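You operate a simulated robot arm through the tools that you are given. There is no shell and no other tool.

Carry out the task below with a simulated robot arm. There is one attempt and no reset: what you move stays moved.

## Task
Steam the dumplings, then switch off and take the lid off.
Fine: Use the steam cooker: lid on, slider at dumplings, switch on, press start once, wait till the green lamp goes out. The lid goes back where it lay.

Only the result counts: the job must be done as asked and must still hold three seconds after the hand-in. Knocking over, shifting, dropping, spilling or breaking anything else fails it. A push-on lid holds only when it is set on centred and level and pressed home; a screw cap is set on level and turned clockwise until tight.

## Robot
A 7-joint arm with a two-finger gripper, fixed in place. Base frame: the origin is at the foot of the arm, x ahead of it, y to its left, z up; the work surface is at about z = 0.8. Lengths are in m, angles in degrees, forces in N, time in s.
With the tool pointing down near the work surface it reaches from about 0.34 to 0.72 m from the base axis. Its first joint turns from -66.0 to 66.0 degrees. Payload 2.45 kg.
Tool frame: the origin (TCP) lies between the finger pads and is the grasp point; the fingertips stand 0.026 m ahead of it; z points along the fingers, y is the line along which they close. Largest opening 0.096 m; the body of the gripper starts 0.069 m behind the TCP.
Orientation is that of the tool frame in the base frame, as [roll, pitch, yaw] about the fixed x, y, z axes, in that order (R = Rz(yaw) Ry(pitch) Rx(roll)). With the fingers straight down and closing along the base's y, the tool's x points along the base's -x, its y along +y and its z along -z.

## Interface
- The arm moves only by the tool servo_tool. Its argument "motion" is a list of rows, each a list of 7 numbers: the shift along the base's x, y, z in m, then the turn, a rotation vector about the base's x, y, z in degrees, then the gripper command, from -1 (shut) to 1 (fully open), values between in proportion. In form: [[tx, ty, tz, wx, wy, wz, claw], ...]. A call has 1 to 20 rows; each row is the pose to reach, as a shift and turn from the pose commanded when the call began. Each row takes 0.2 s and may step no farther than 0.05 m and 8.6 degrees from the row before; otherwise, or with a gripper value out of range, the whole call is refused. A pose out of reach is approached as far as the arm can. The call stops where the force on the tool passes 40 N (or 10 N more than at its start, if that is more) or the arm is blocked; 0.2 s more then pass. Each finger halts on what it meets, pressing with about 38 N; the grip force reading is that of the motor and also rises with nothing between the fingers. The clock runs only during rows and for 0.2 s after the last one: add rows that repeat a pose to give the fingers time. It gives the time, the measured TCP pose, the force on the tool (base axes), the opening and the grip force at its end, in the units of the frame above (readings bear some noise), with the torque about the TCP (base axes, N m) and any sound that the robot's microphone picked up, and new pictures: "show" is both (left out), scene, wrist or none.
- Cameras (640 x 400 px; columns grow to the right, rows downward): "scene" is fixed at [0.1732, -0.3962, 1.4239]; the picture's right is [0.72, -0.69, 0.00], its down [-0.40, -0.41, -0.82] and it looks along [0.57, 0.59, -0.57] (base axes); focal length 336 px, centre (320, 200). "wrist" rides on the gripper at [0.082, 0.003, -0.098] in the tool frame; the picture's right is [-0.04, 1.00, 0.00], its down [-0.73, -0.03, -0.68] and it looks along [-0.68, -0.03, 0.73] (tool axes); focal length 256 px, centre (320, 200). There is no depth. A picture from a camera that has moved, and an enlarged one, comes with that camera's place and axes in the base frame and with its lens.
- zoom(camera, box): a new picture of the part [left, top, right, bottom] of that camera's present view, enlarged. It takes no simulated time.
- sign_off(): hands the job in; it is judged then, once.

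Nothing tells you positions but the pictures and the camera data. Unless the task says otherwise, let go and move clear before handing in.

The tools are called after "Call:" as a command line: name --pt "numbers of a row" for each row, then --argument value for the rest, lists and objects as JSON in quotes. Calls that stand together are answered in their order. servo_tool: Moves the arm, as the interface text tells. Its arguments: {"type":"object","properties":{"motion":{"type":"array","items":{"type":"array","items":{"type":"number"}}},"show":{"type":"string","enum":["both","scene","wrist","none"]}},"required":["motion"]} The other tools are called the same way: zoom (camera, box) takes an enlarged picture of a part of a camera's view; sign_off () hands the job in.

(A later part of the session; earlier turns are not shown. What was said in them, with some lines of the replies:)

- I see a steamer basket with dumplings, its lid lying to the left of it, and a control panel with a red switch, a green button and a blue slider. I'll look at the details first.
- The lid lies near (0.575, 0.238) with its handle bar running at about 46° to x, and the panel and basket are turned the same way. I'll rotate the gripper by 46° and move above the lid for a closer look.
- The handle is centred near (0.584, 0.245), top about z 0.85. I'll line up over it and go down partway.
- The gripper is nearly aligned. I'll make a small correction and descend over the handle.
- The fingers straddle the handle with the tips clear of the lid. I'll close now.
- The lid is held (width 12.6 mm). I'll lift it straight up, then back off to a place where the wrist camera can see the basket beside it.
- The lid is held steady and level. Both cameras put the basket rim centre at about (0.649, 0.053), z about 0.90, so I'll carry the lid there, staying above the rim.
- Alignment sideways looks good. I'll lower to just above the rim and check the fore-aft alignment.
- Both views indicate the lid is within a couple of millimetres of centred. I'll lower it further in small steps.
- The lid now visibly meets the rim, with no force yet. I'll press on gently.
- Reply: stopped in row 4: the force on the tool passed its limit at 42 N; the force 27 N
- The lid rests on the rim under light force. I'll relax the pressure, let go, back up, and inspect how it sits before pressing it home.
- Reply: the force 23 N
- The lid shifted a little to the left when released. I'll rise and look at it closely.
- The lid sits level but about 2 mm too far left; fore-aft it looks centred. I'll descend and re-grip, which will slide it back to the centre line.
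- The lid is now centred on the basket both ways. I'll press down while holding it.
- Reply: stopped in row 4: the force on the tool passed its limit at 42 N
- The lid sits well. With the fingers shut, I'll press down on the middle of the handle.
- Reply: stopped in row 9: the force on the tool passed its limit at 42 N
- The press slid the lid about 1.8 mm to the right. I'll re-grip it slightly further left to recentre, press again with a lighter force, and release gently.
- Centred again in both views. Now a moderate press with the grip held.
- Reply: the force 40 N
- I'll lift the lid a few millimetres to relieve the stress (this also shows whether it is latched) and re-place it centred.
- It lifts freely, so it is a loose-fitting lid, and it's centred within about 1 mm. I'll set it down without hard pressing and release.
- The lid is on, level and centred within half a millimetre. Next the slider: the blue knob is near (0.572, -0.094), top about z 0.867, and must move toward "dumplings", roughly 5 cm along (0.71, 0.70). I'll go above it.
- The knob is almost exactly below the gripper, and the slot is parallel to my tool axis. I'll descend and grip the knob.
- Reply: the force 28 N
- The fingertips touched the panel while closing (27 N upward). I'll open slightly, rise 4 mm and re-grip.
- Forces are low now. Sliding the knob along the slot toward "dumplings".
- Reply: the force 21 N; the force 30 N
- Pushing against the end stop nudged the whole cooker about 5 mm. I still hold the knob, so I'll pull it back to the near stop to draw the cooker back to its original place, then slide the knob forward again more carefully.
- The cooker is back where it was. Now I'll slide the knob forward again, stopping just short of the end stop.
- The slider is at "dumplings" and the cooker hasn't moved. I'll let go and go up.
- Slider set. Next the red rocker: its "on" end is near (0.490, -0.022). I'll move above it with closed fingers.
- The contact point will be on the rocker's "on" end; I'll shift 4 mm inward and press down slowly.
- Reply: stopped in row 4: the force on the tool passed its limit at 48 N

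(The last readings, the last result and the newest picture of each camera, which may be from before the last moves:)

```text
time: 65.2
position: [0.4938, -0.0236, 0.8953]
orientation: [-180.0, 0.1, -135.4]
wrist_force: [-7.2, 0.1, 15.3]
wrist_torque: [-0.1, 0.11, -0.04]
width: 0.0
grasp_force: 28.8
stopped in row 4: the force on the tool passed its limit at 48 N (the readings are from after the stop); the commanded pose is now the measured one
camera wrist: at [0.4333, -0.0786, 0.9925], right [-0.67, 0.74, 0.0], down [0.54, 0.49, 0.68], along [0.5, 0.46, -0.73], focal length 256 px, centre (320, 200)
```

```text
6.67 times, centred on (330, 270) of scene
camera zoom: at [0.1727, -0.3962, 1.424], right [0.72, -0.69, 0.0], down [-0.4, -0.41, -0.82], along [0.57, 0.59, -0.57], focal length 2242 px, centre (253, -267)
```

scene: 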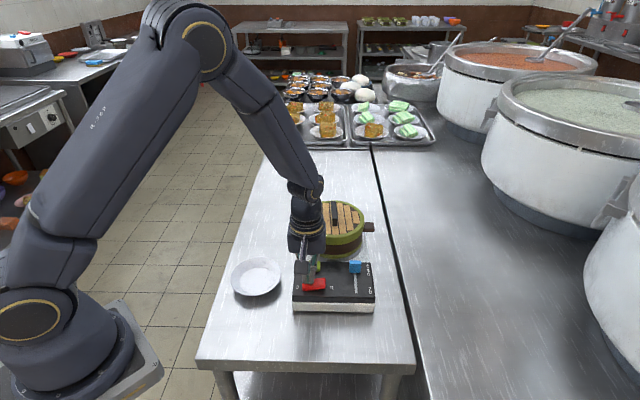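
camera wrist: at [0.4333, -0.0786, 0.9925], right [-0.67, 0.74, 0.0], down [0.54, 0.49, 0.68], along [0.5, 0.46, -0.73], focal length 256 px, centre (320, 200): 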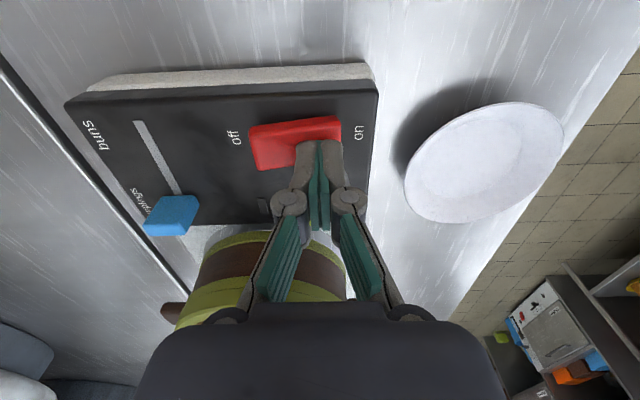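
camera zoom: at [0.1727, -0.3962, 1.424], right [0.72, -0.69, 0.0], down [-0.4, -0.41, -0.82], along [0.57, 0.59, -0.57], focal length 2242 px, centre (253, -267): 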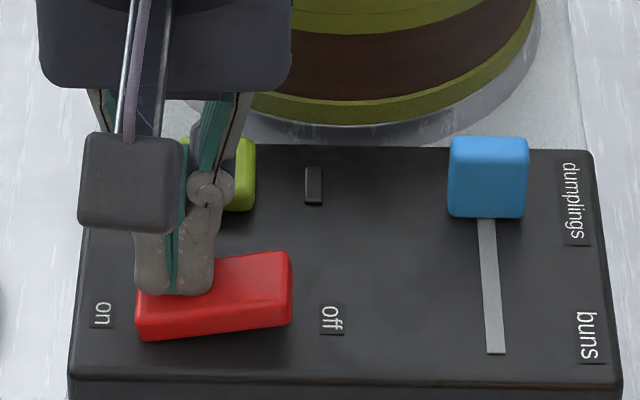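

The rocker flipped to "on". I'll rise and look at the start button.

Call:
servo_tool --pt "0 0 0.02 0 0 0 -1" --pt "0 0 0.06 0 0 0 -1" --pt "0.015 0.01 0.08 0 0 0 -1" --pt "0.03 0.02 0.08 0 0 0 -1" --pt "0.047 0.0316 0.06 0 0 0 -1" --pt "0.047 0.0316 0.05 0 0 0 -1" --pt "0.047 0.0316 0.05 0 0 0 -1"

Call:
zoom --camera "scene" --box '[290, 240, 370, 300]'

Call:
zoom --camera "wrist" --box '[200, 40, 440, 200]'

```text
time: 66.8
position: [0.5411, 0.009, 0.9441]
orientation: [-180.0, 0.2, -135.3]
wrist_force: [0.1, -0.4, -0.3]
wrist_torque: [0.03, -0.02, -0.01]
width: 0.0
grasp_force: 28.6
camera wrist: at [0.4808, -0.0462, 1.041], right [-0.67, 0.74, 0.0], down [0.54, 0.49, 0.68], along [0.5, 0.46, -0.73], focal length 256 px, centre (320, 200)
```

scene: 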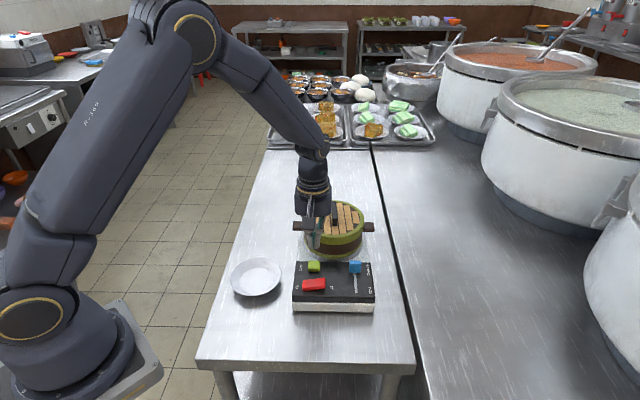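
wrist: 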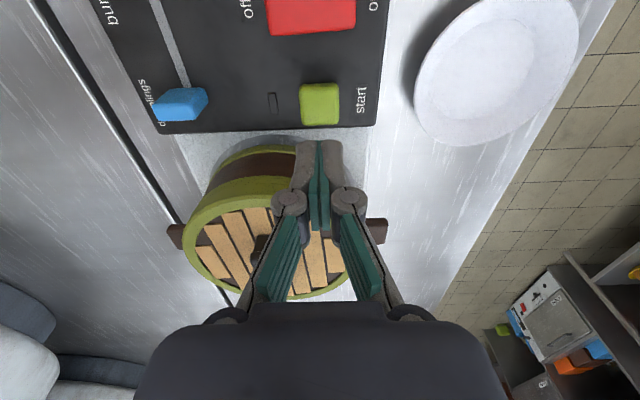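

```text
6.67 times, centred on (330, 270) of scene
camera zoom: at [0.1732, -0.3962, 1.4239], right [0.72, -0.69, 0.0], down [-0.4, -0.41, -0.82], along [0.57, 0.59, -0.57], focal length 2242 px, centre (253, -267)
```

zoom: 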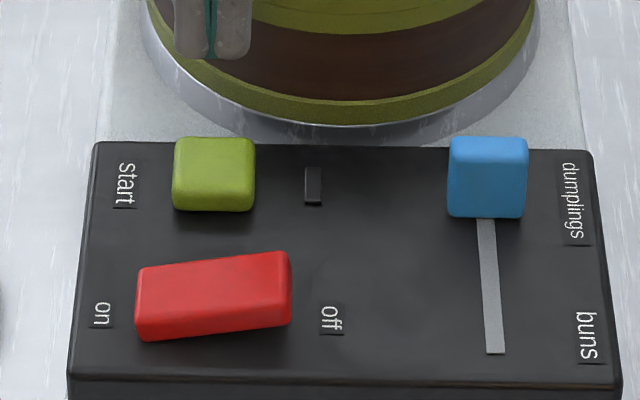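

```text
2.50 times, centred on (320, 120) of wrist
camera zoom: at [0.4808, -0.0462, 1.041], right [-0.67, 0.74, 0.0], down [0.54, 0.49, 0.68], along [0.5, 0.46, -0.73], focal length 640 px, centre (320, 400)
```

zoom: 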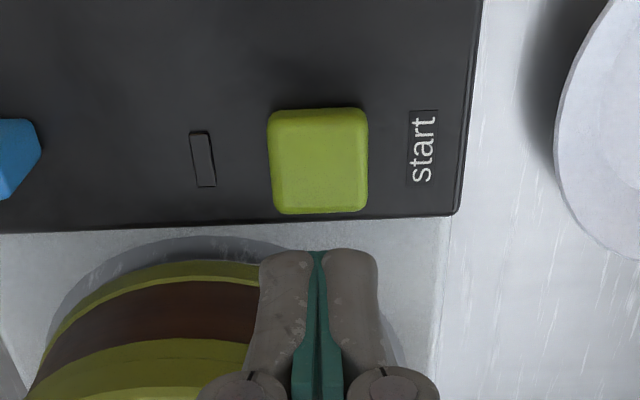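

Switch on confirmed. I'm above the start button; I'll press it once, slowly, in one stroke.

Call:
servo_tool --pt "-0.0021 -0.0021 -0.02 0 0 0 -1" --pt "-0.0021 -0.0021 -0.04 0 0 0 -1" --pt "-0.0021 -0.0021 -0.049 0 0 0 -1" --pt "-0.0021 -0.0021 -0.052 0 0 0 -1" --pt "-0.0021 -0.0021 -0.054 0 0 0 -1" --pt "-0.0021 -0.0021 -0.056 0 0 0 -1" --pt "-0.0021 -0.0021 -0.058 0 0 0 -1" --pt "-0.0021 -0.0021 -0.06 0 0 0 -1"

Call:
zoom --camera "scene" --box '[290, 240, 370, 300]'

```text
time: 68.6
position: [0.5403, 0.0051, 0.8857]
orientation: [-179.9, 0.1, -135.4]
wrist_force: [-5.1, -5.8, 24.9]
wrist_torque: [-0.16, 0.16, -0.05]
width: 0.0057
grasp_force: 28.9
heard: click
camera wrist: at [0.4793, -0.0497, 0.9831], right [-0.67, 0.74, 0.0], down [0.54, 0.49, 0.68], along [0.5, 0.46, -0.73], focal length 256 px, centre (320, 200)
```

scene: 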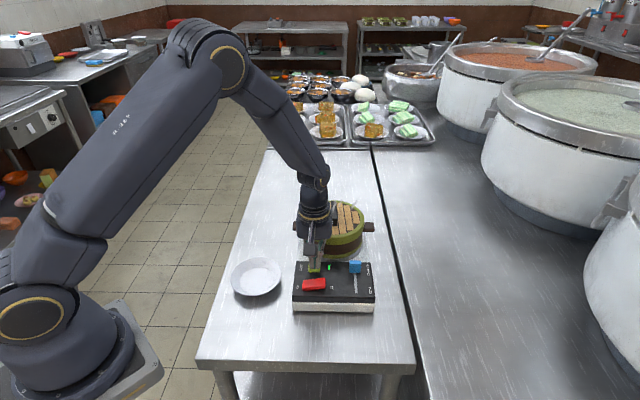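
wrist: 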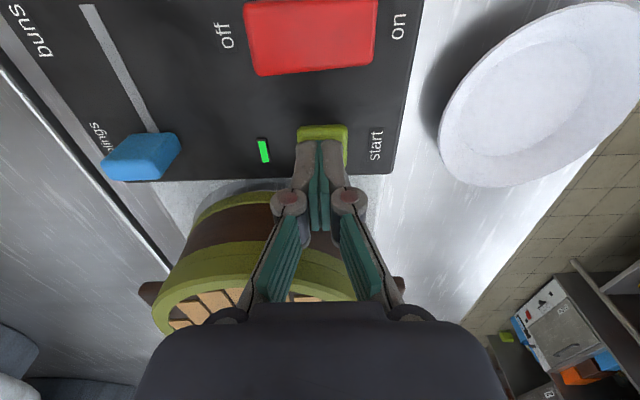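

```text
6.67 times, centred on (330, 270) of scene
camera zoom: at [0.1726, -0.3964, 1.424], right [0.72, -0.69, 0.0], down [-0.4, -0.41, -0.82], along [0.57, 0.59, -0.57], focal length 2242 px, centre (253, -267)
```

zoom: 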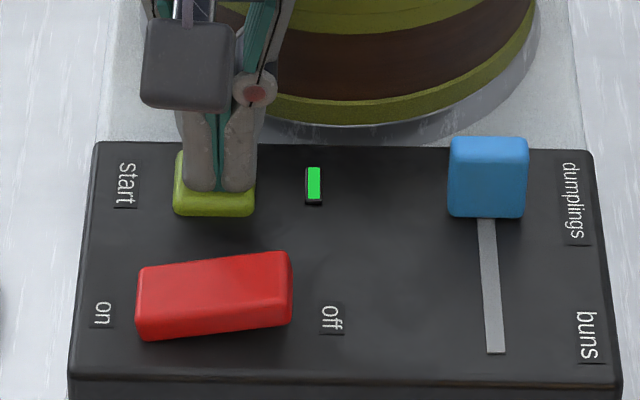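

Click heard and the green lamp is lit. I'll raise straight off the button and wait.

Call:
servo_tool --pt "0 0 0.01 0 0 0 -1" --pt "0 0 0.04 0 0 0 -1" --pt "-0.02 -0.02 0.08 0 0 0 -1" --pt "-0.04 -0.03 0.1 0 0 0 -1" --pt "-0.04 -0.03 0.1 0 0 0 -1"

Call:
zoom --camera "scene" --box '[280, 200, 390, 315]'

```text
time: 69.8
position: [0.4982, -0.0258, 0.9822]
orientation: [-180.0, 0.1, -135.4]
wrist_force: [-0.5, -0.2, -0.5]
wrist_torque: [0.0, 0.03, -0.02]
width: 0.0
grasp_force: 29.2
camera wrist: at [0.4384, -0.08, 1.0797], right [-0.67, 0.74, 0.0], down [0.54, 0.49, 0.68], along [0.5, 0.46, -0.73], focal length 256 px, centre (320, 200)
```

scene: 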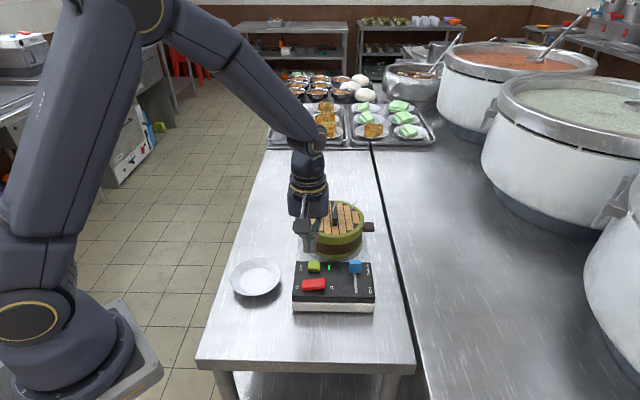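
wrist: 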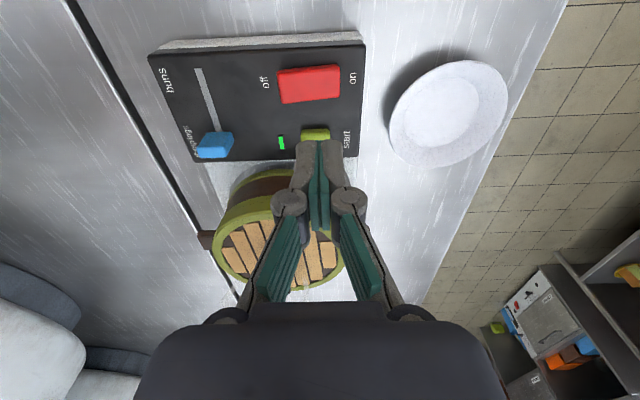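

```text
3.48 times, centred on (335, 258) of scene
camera zoom: at [0.1731, -0.3962, 1.4239], right [0.72, -0.69, 0.0], down [-0.4, -0.41, -0.82], along [0.57, 0.59, -0.57], focal length 1170 px, centre (268, 0)
```

zoom: 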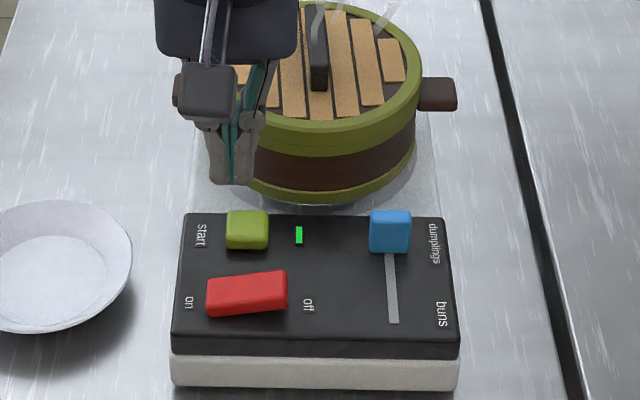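

Steam is rising and the lamp is lit. I'll park above the rocker's "off" end and wait.

Call:
servo_tool --pt "0.0155 -0.0193 0 0 0 0 -1" --pt "0.0155 -0.0193 0 0 0 0 -1" --pt "0.0155 -0.0193 0 0 0 0 -1" --pt "0.0155 -0.0193 0 0 0 0 -1" --pt "0.0155 -0.0193 0 0 0 0 -1" --pt "0.0155 -0.0193 0 0 0 0 -1" --pt "0.0155 -0.0193 0 0 0 0 -1" --pt "0.0155 -0.0193 0 0 0 0 -1" --pt "0.0155 -0.0193 0 0 0 0 -1" --pt "0.0155 -0.0193 0 0 0 0 -1" --pt "0.0155 -0.0193 0 0 0 0 -1" --pt "0.0155 -0.0193 0 0 0 0 -1" --pt "0.0155 -0.0193 0 0 0 0 -1" --pt "0.0155 -0.0193 0 0 0 0 -1" --pt "0.0155 -0.0193 0 0 0 0 -1" --pt "0.0155 -0.0193 0 0 0 0 -1" --pt "0.0155 -0.0193 0 0 0 0 -1" --pt "0.0155 -0.0193 0 0 0 0 -1" --pt "0.0155 -0.0193 0 0 0 0 -1" --pt "0.0155 -0.0193 0 0 0 0 -1"

Call:
zoom --camera "wrist" --box '[200, 40, 440, 200]'

```text
time: 74.0
position: [0.5141, -0.0448, 0.9817]
orientation: [179.9, 0.1, -135.4]
wrist_force: [0.7, 0.1, 0.3]
wrist_torque: [0.01, 0.02, 0.01]
width: 0.0
grasp_force: 28.5
camera wrist: at [0.455, -0.0995, 1.0786], right [-0.67, 0.74, 0.0], down [0.54, 0.49, 0.68], along [0.5, 0.46, -0.73], focal length 256 px, centre (320, 200)
```

scene: 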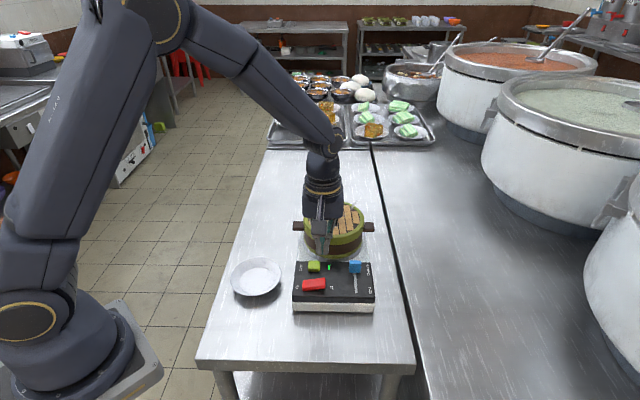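
wrist: 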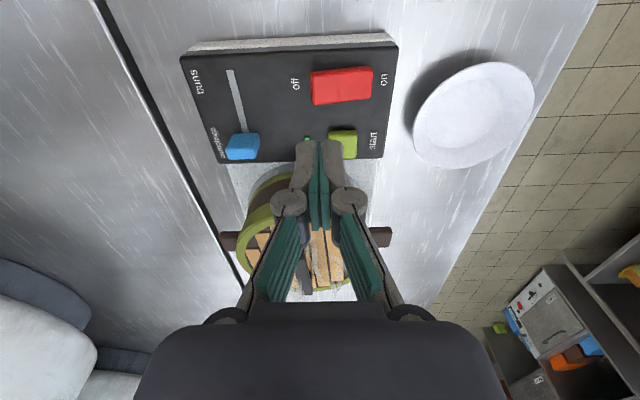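

```text
2.50 times, centred on (320, 120) of wrist
camera zoom: at [0.455, -0.0995, 1.0786], right [-0.67, 0.74, 0.0], down [0.54, 0.49, 0.68], along [0.5, 0.46, -0.73], focal length 640 px, centre (320, 400)
```

zoom: 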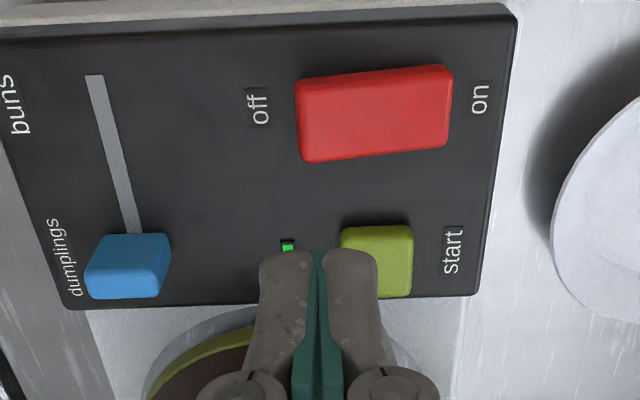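

Lamp still on. Waiting.

Call:
servo_tool --pt "-0.0043 -0.0014 0 0 0 0 -1" --pt "-0.0043 -0.0014 0 0 0 0 -1" --pt "-0.0043 -0.0014 0 0 0 0 -1" --pt "-0.0043 -0.0014 0 0 0 0 -1" --pt "-0.0043 -0.0014 0 0 0 0 -1" --pt "-0.0043 -0.0014 0 0 0 0 -1" --pt "-0.0043 -0.0014 0 0 0 0 -1" --pt "-0.0043 -0.0014 0 0 0 0 -1" --pt "-0.0043 -0.0014 0 0 0 0 -1" --pt "-0.0043 -0.0014 0 0 0 0 -1" --pt "-0.0043 -0.0014 0 0 0 0 -1" --pt "-0.0043 -0.0014 0 0 0 0 -1" --pt "-0.0043 -0.0014 0 0 0 0 -1" --pt "-0.0043 -0.0014 0 0 0 0 -1" --pt "-0.0043 -0.0014 0 0 0 0 -1" --pt "-0.0043 -0.0014 0 0 0 0 -1" --pt "-0.0043 -0.0014 0 0 0 0 -1" --pt "-0.0043 -0.0014 0 0 0 0 -1" --pt "-0.0043 -0.0014 0 0 0 0 -1" --pt "-0.0043 -0.0014 0 0 0 0 -1" --show "none"

Call:
zoom --camera "scene" --box '[280, 200, 390, 315]'

```text
time: 78.2
position: [0.51, -0.0452, 0.9817]
orientation: [-180.0, 0.1, -135.3]
wrist_force: [-0.3, -0.8, 0.1]
wrist_torque: [0.0, 0.04, 0.02]
width: 0.0
grasp_force: 28.3
```

```text
3.48 times, centred on (335, 258) of scene
camera zoom: at [0.1732, -0.3962, 1.4239], right [0.72, -0.69, 0.0], down [-0.4, -0.41, -0.82], along [0.57, 0.59, -0.57], focal length 1170 px, centre (268, 0)
```

zoom: 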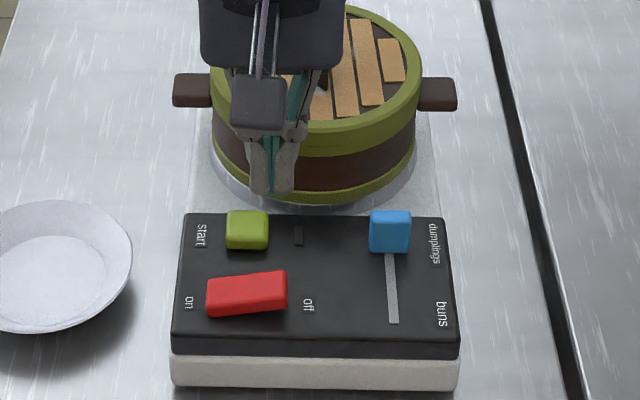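

The lamp has gone out, so steaming is complete. Now I press the "off" end of the rocker.

Call:
servo_tool --pt "0 0 -0.04 0 0 0 -1" --pt "0 0 -0.07 0 0 0 -1" --pt "0 0 -0.079 0 0 0 -1" --pt "0 0 -0.082 0 0 0 -1" --pt "0 0 -0.084 0 0 0 -1" --pt "0 0 -0.086 0 0 0 -1" --pt "0 0 -0.088 0 0 0 -1" --pt "0 0 -0.09 0 0 0 -1" --pt "0 0 -0.092 0 0 0 -1"

Call:
zoom --camera "scene" --box '[290, 240, 370, 300]'

```text
time: 80.2
position: [0.5109, -0.0447, 0.8967]
orientation: [-179.8, 0.2, -135.3]
wrist_force: [-3.8, 0.3, 11.1]
wrist_torque: [0.05, 0.19, 0.0]
width: 0.0
grasp_force: 28.3
stopped in row 9: the force on the tool passed its limit at 48 N (the readings are from after the stop); the commanded pose is now the measured one
camera wrist: at [0.4499, -0.0996, 0.9924], right [-0.67, 0.74, 0.0], down [0.54, 0.49, 0.68], along [0.5, 0.46, -0.73], focal length 256 px, centre (320, 200)
```

scene: 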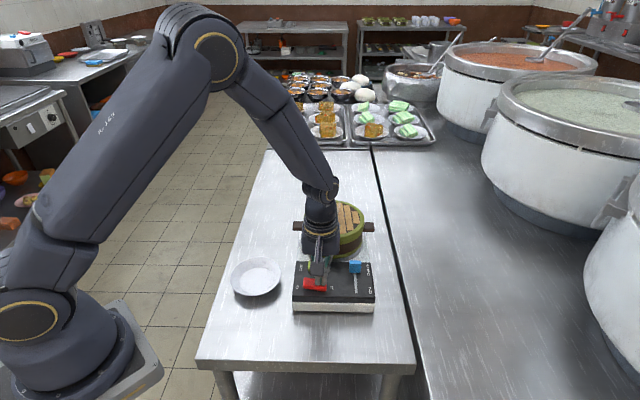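
wrist: 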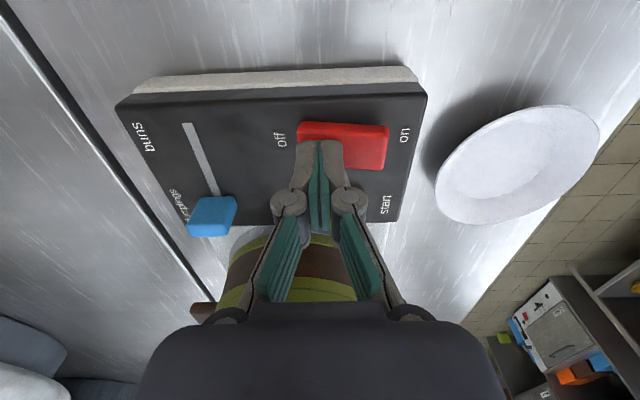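

```text
6.67 times, centred on (330, 270) of scene
camera zoom: at [0.1729, -0.3962, 1.424], right [0.72, -0.69, 0.0], down [-0.4, -0.41, -0.82], along [0.57, 0.59, -0.57], focal length 2242 px, centre (253, -267)
```

zoom: 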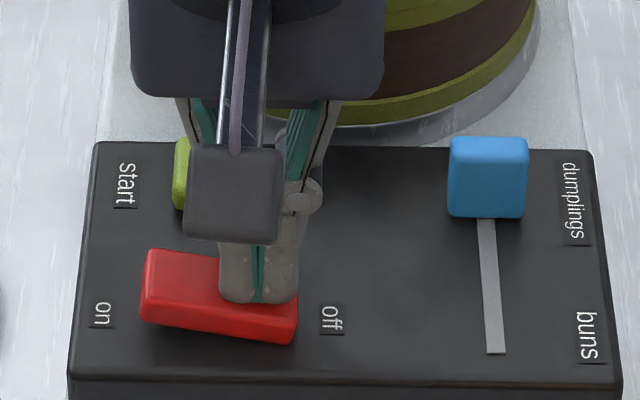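

Switched off. I'll go up and over to the lid handle, with a look before gripping.

Call:
servo_tool --pt "0 0 0.03 0 0 0 -1" --pt "0 0 0.07 0 0 0 -1" --pt "0 0 0.11 0 0.3 0 -1" --pt "0.03 0.022 0.14 0 0.3 1 0" --pt "0.06 0.044 0.148 0 0.3 2 0.4" --pt "0.09 0.066 0.148 0 0.3 3 0.5" --pt "0.115 0.084 0.148 0 0.3 3.6 0.5" --pt "0.1372 0.099 0.148 0 0.3 3.6 0.5" --pt "0.1372 0.099 0.148 0 0.3 3.6 0.5"

Call:
zoom --camera "wrist" --box '[210, 0, 430, 140]'

Call:
zoom --camera "scene" --box '[280, 200, 390, 315]'

```text
time: 82.2
position: [0.6457, 0.0542, 1.0447]
orientation: [179.8, -0.1, -131.7]
wrist_force: [-0.3, 0.4, -0.2]
wrist_torque: [-0.02, 0.0, -0.02]
width: 0.0721
grasp_force: 0.0
camera wrist: at [0.5897, -0.0037, 1.1417], right [-0.72, 0.7, 0.0], down [0.51, 0.53, 0.68], along [0.47, 0.49, -0.74], focal length 256 px, centre (320, 200)
```

scene: 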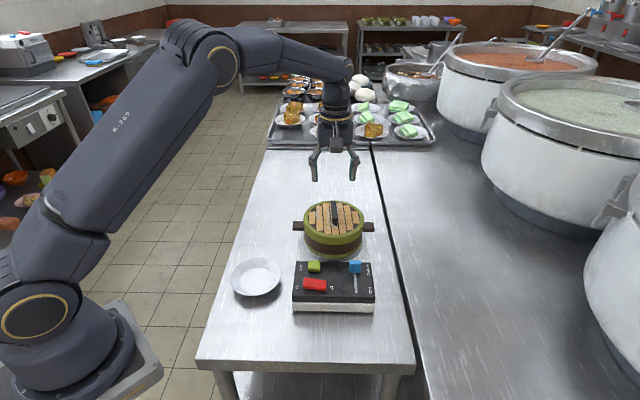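
wrist: 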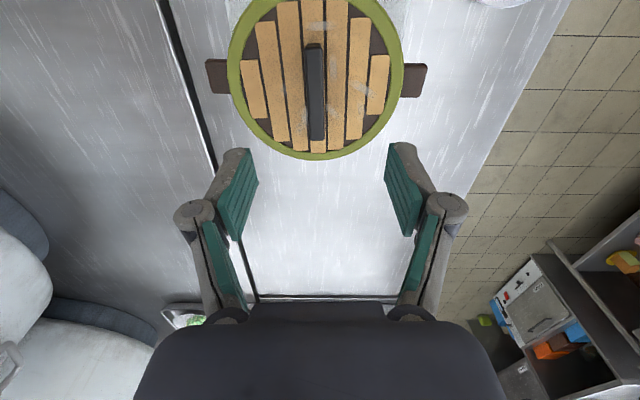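

```text
2.86 times, centred on (320, 70) of wrist
camera zoom: at [0.5897, -0.0037, 1.1417], right [-0.72, 0.7, 0.0], down [0.51, 0.53, 0.68], along [0.47, 0.49, -0.74], focal length 731 px, centre (320, 571)
```

zoom: 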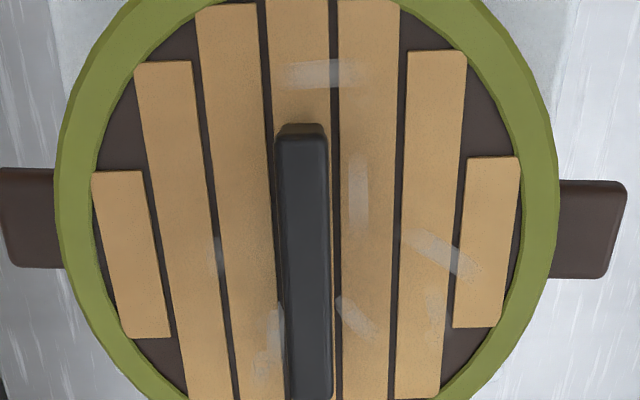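

```text
3.48 times, centred on (335, 258) of scene
camera zoom: at [0.1732, -0.3962, 1.4239], right [0.72, -0.69, 0.0], down [-0.4, -0.41, -0.82], along [0.57, 0.59, -0.57], focal length 1170 px, centre (268, 0)
```

zoom: 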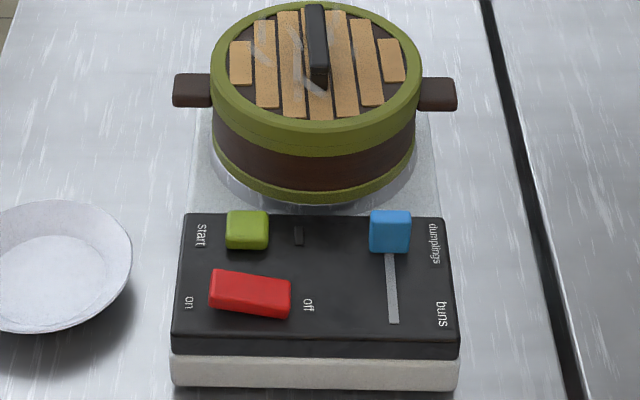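

The lamp is off, the rocker is off and the slider is at dumplings. The handle is about 4 mm to one side, so I'll correct for that, descend and grip.

Call:
servo_tool --pt "0.0029 -0.0026 -0.03 0 0 -1.1 0.5" --pt "0.0029 -0.0026 -0.065 0 0 -1.1 0.5" --pt "0.0029 -0.0026 -0.083 0 0 -1.1 0.5" --pt "0.0029 -0.0026 -0.0885 0 0 -1.1 0.5" --pt "0.0029 -0.0026 -0.0885 0 0 -1.1 0" --pt "0.0029 -0.0026 -0.0885 0 0 -1.1 -0.4" --pt "0.0029 -0.0026 -0.0885 0 0 -1.1 -0.7" --pt "0.0029 -0.0026 -0.0885 0 0 -1.1 -1" --pt "0.0029 -0.0026 -0.0885 0 0 -1.1 -1" --pt "0.0029 -0.0026 -0.0885 0 0 -1.1 -1"

Call:
zoom --camera "wrist" --box '[180, 0, 460, 240]'

```text
time: 84.3
position: [0.6497, 0.0536, 0.9559]
orientation: [179.9, -0.1, -132.8]
wrist_force: [0.1, 0.5, -0.4]
wrist_torque: [0.0, 0.0, 0.03]
width: 0.0132
grasp_force: 37.8
camera wrist: at [0.5931, -0.0044, 1.0527], right [-0.71, 0.71, 0.0], down [0.52, 0.52, 0.68], along [0.48, 0.48, -0.73], focal length 256 px, centre (320, 200)
```

scene: 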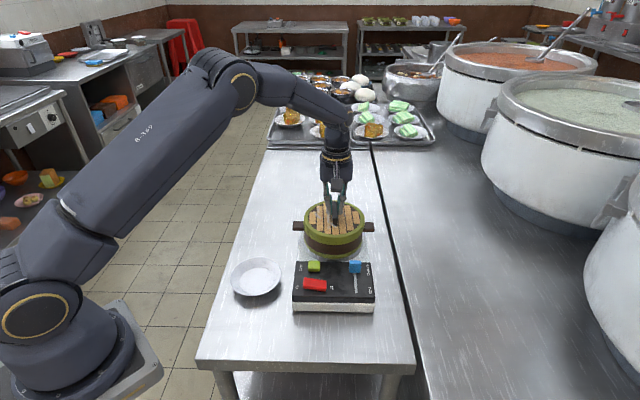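
wrist: 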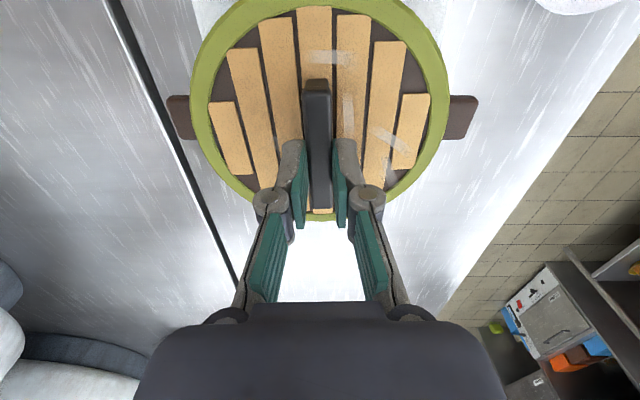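

```text
1.67 times, centred on (320, 120) of wrist
camera zoom: at [0.5931, -0.0044, 1.0527], right [-0.71, 0.71, 0.0], down [0.52, 0.52, 0.68], along [0.48, 0.48, -0.73], focal length 427 px, centre (320, 333)
```

zoom: 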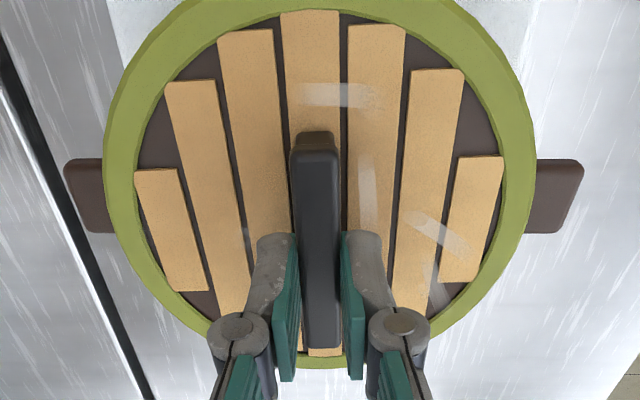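

Lid gripped. I'll lift it straight up and carry it back over its original spot.

Call:
servo_tool --pt "0 0 0.01 0 0 0 -1" --pt "0 0 0.03 0 0 0 -1" --pt "0 0 0.06 0 0 0 -1" --pt "0 0 0.1 0 0 0 -1" --pt "-0.011 0.035 0.1 0 0 0.2 -1" --pt "-0.022 0.07 0.1 0 0 0.4 -1" --pt "-0.033 0.105 0.1 0 0 0.6 -1" --pt "-0.044 0.14 0.1 0 0 0.8 -1" --pt "-0.055 0.17 0.08 0 0 1 -1" --pt "-0.0634 0.1956 0.05 0 0 1 -1" --pt "-0.0634 0.1956 0.01 0 0 1 -1" --pt "-0.0634 0.1956 -0.03 0 0 1 -1" --pt "-0.0634 0.1956 -0.06 0 0 1 -1" --pt "-0.0634 0.1956 -0.075 0 0 1 -1" --pt "-0.0634 0.1956 -0.075 0 0 1 -1"

Call:
zoom --camera "scene" --box '[220, 160, 320, 250]'

Call:
zoom --camera "scene" --box '[280, 200, 390, 315]'

```text
time: 87.5
position: [0.5876, 0.2455, 0.8787]
orientation: [179.9, 0.0, -131.9]
wrist_force: [-0.4, 0.1, 0.2]
wrist_torque: [0.02, 0.02, 0.03]
width: 0.0127
grasp_force: 37.8
camera wrist: at [0.5311, 0.1874, 0.9758], right [-0.72, 0.7, 0.0], down [0.51, 0.53, 0.68], along [0.47, 0.49, -0.73], focal length 256 px, centre (320, 200)
```

scene: 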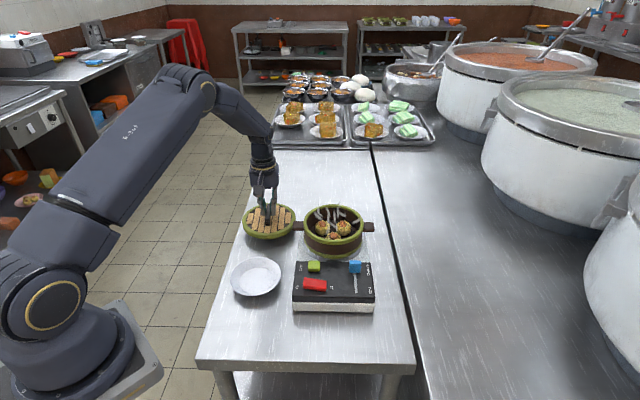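
wrist: 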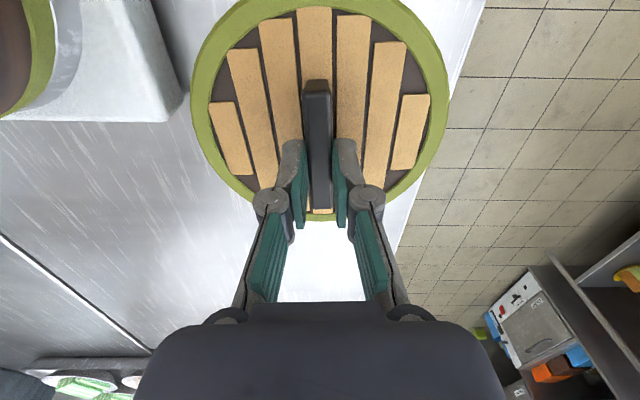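

```text
4.44 times, centred on (270, 205) of scene
camera zoom: at [0.1732, -0.3962, 1.4239], right [0.72, -0.69, 0.0], down [-0.4, -0.41, -0.82], along [0.57, 0.59, -0.57], focal length 1495 px, centre (542, 178)
```

zoom: 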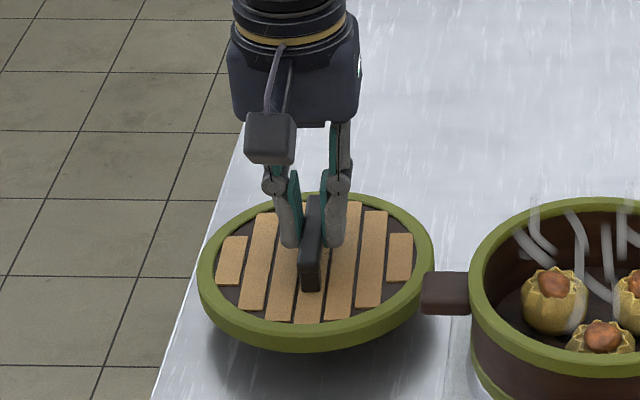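

```text
3.48 times, centred on (335, 258) of scene
camera zoom: at [0.1732, -0.3962, 1.4239], right [0.72, -0.69, 0.0], down [-0.4, -0.41, -0.82], along [0.57, 0.59, -0.57], focal length 1170 px, centre (268, 0)
```

zoom: 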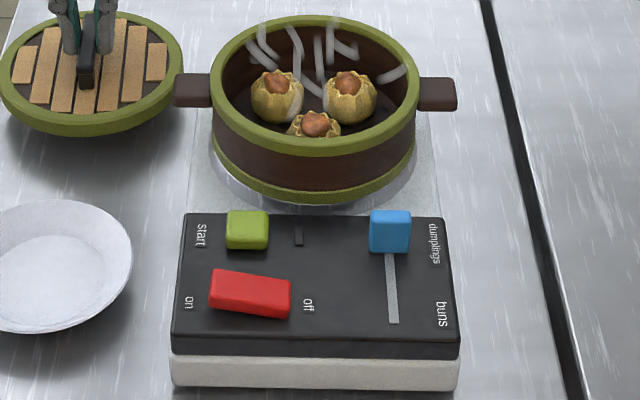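

The dumplings are golden and cooked. The lid is within about 2 mm of its original place. I'll correct that and lower it to the table.

Call:
servo_tool --pt "-0.0003 0.0021 -0.004 0 0 0 -1" --pt "-0.0003 0.0021 -0.008 0 0 0 -1" --pt "-0.0003 0.0021 -0.011 0 0 0 -1" --pt "-0.0003 0.0021 -0.013 0 0 0 -1" --pt "-0.0003 0.0021 -0.014 0 0 0 -1" --pt "-0.0003 0.0021 -0.014 0 0 0 -1"

Call:
zoom --camera "scene" --box '[220, 160, 320, 250]'

```text
time: 89.0
position: [0.5864, 0.2499, 0.8656]
orientation: [179.8, -0.1, -131.9]
wrist_force: [-0.3, -1.0, -0.7]
wrist_torque: [-0.04, 0.02, -0.03]
width: 0.0133
grasp_force: 38.2
camera wrist: at [0.5292, 0.1914, 0.963], right [-0.72, 0.7, 0.0], down [0.51, 0.53, 0.68], along [0.47, 0.49, -0.73], focal length 256 px, centre (320, 200)
```

scene: 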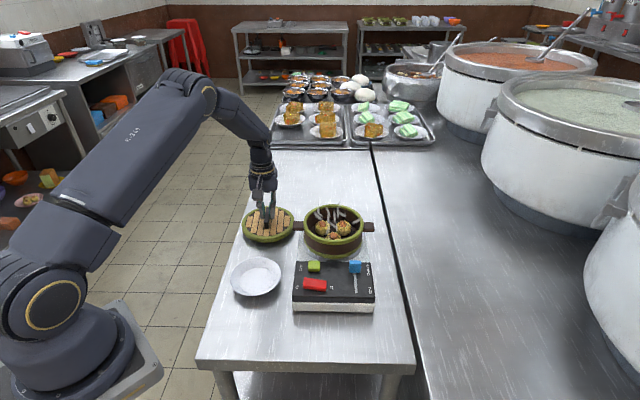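
wrist: 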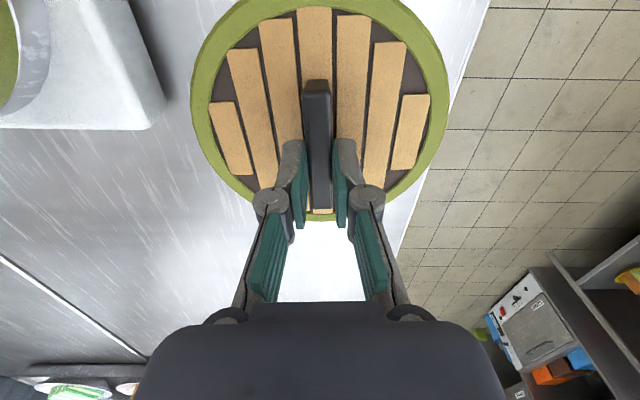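

```text
4.44 times, centred on (270, 205) of scene
camera zoom: at [0.1732, -0.3962, 1.4239], right [0.72, -0.69, 0.0], down [-0.4, -0.41, -0.82], along [0.57, 0.59, -0.57], focal length 1495 px, centre (542, 178)
```

zoom: 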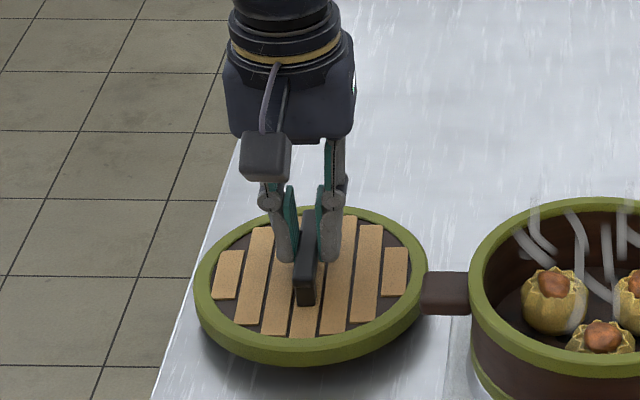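

Call:
servo_tool --pt "0.0014 -0.0013 -0.001 0 0 0 -1" --pt "0.0014 -0.0013 -0.002 0 0 0 -1" --pt "0.0014 -0.0013 -0.003 0 0 0 -1" --pt "0.0014 -0.0013 -0.0035 0 0 0 -1" --pt "0.0014 -0.0013 -0.0035 0 0 0 -1" --show "none"

Call:
zoom --camera "scene" --box '[220, 160, 320, 250]'

```text
time: 90.2
position: [0.5874, 0.2477, 0.8621]
orientation: [179.8, -0.2, -131.9]
wrist_force: [0.3, -0.5, -0.9]
wrist_torque: [0.0, 0.0, 0.01]
width: 0.0131
grasp_force: 37.4
```

```text
4.44 times, centred on (270, 205) of scene
camera zoom: at [0.1732, -0.3962, 1.4239], right [0.72, -0.69, 0.0], down [-0.4, -0.41, -0.82], along [0.57, 0.59, -0.57], focal length 1495 px, centre (542, 178)
```

zoom: 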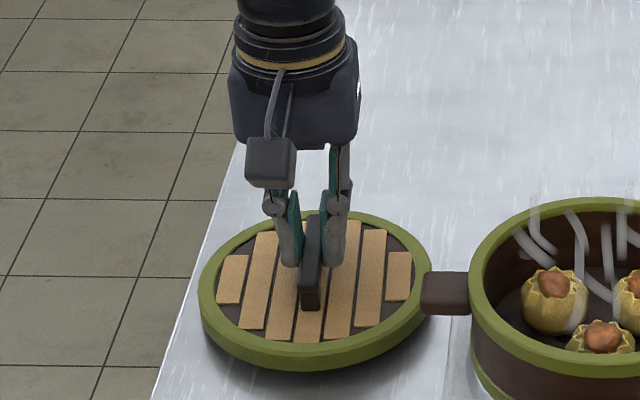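

Call:
servo_tool --pt "-0.0006 0.0006 -0.0005 0 0 0 -1" --pt "-0.0006 0.0006 -0.001 0 0 0 -1" --pt "-0.0006 0.0006 -0.0015 0 0 0 -1" --pt "-0.0006 0.0006 -0.0015 0 0 0 -1" --show "none"

```text
time: 91.2
position: [0.5882, 0.2482, 0.8608]
orientation: [179.9, 0.0, -132.0]
wrist_force: [-1.4, 0.3, 11.0]
wrist_torque: [-0.2, 0.23, -0.01]
width: 0.0132
grasp_force: 37.7
```

Contact with the table. I'll relax slightly, open the fingers and lift clear.

Call:
servo_tool --pt "0 0 0.0007 0 0 0 -1" --pt "0 0 0.0007 0 0 0 -1" --pt "0 0 0.0007 0 0 0 -0.7" --pt "0 0 0.0007 0 0 0 -0.5" --pt "0 0 0.0007 0 0 0 -0.2" --pt "0 0 0.0007 0 0 0 0.1" --pt "0 0 0.0007 0 0 0 0.4" --pt "0 0 0.0007 0 0 0 0.5" --pt "0 0 0.02 0 0 0 0.5" --pt "0 0 0.06 0 0 0 0.5" --pt "0 0 0.11 0 0 0 0.5" --pt "0 0 0.15 0 0 0 0.5" --pt "0 0 0.16 0 0 0 0.5"

Call:
zoom --camera "scene" --box '[220, 160, 320, 250]'

Call:
zoom --camera "scene" --box '[220, 190, 400, 320]'

```text
time: 94.0
position: [0.5878, 0.2491, 1.0219]
orientation: [179.8, -0.1, -131.9]
wrist_force: [-0.2, -0.6, 1.2]
wrist_torque: [-0.01, 0.0, 0.04]
width: 0.0721
grasp_force: 0.0
camera wrist: at [0.5317, 0.1903, 1.1189], right [-0.72, 0.7, 0.0], down [0.51, 0.53, 0.68], along [0.47, 0.49, -0.74], focal length 256 px, centre (320, 200)
```

scene: 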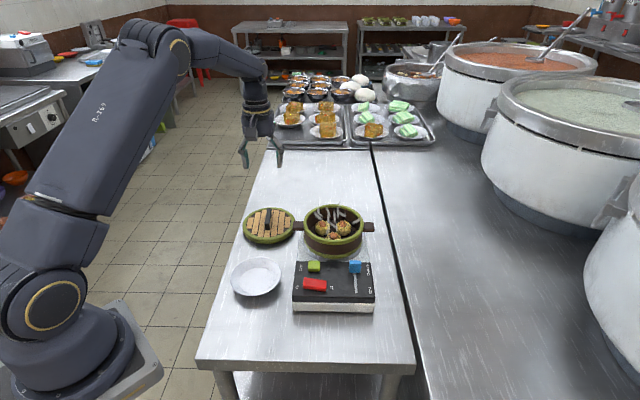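
wrist: 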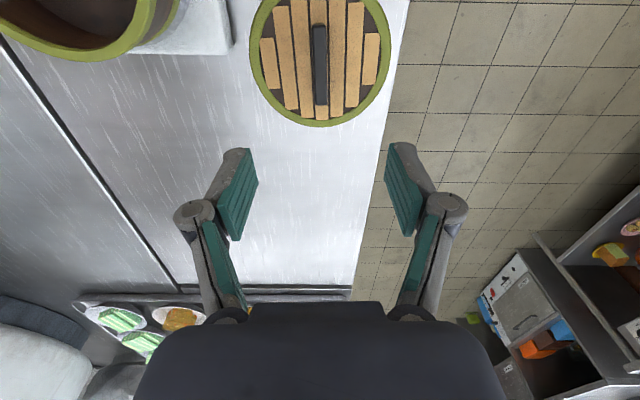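

```text
4.44 times, centred on (270, 205) of scene
camera zoom: at [0.1731, -0.3962, 1.4239], right [0.72, -0.69, 0.0], down [-0.4, -0.41, -0.82], along [0.57, 0.59, -0.57], focal length 1495 px, centre (542, 178)
```

zoom: 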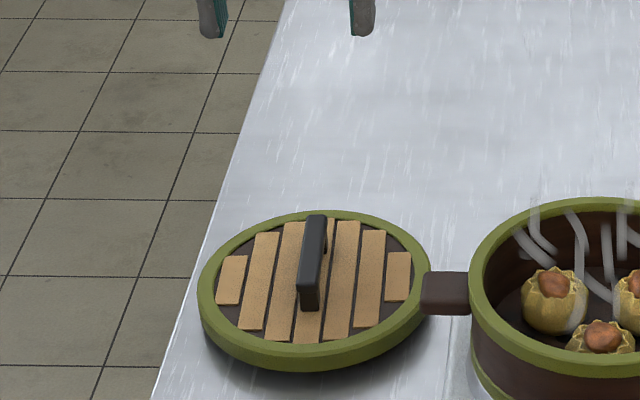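

```text
3.08 times, centred on (310, 255) of scene
camera zoom: at [0.1731, -0.3962, 1.4239], right [0.72, -0.69, 0.0], down [-0.4, -0.41, -0.82], along [0.57, 0.59, -0.57], focal length 1035 px, centre (351, 31)
```

zoom: 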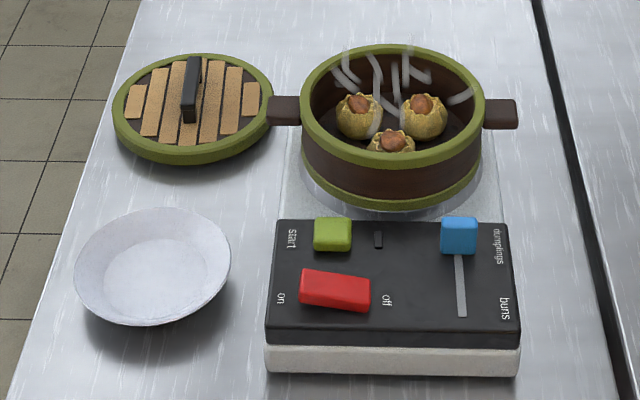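

The lid is back where it lay, and the cooker and plate match the opening picture. The dumplings are steamed, the switch is off and the gripper is clear, so I'm handing in.

Call:
sign_off

```text
The job is handed in.
```

The dumplings are steamed, the cooker is switched off, and the lid is off and back where it lay, within about 1 mm of the opening picture. The job is handed in, and no result has come back yet.

- **Steaming:** With the lid on and the slider at "dumplings", I switched on and pressed start once. I heard the click and the green lamp lit. I waited until the lamp went out before switching off, and the dumplings came out golden.
- **Lid fit:** The lid never snapped on. It lifted off freely even after I pressed it with about 40 N, so I set it level and centred to about half a millimetre.
- **Cooker nudged:** Pushing the slider against its end stop moved the whole cooker about 5 mm. I pulled it back before starting, and in the final picture it sits where it did at the start.
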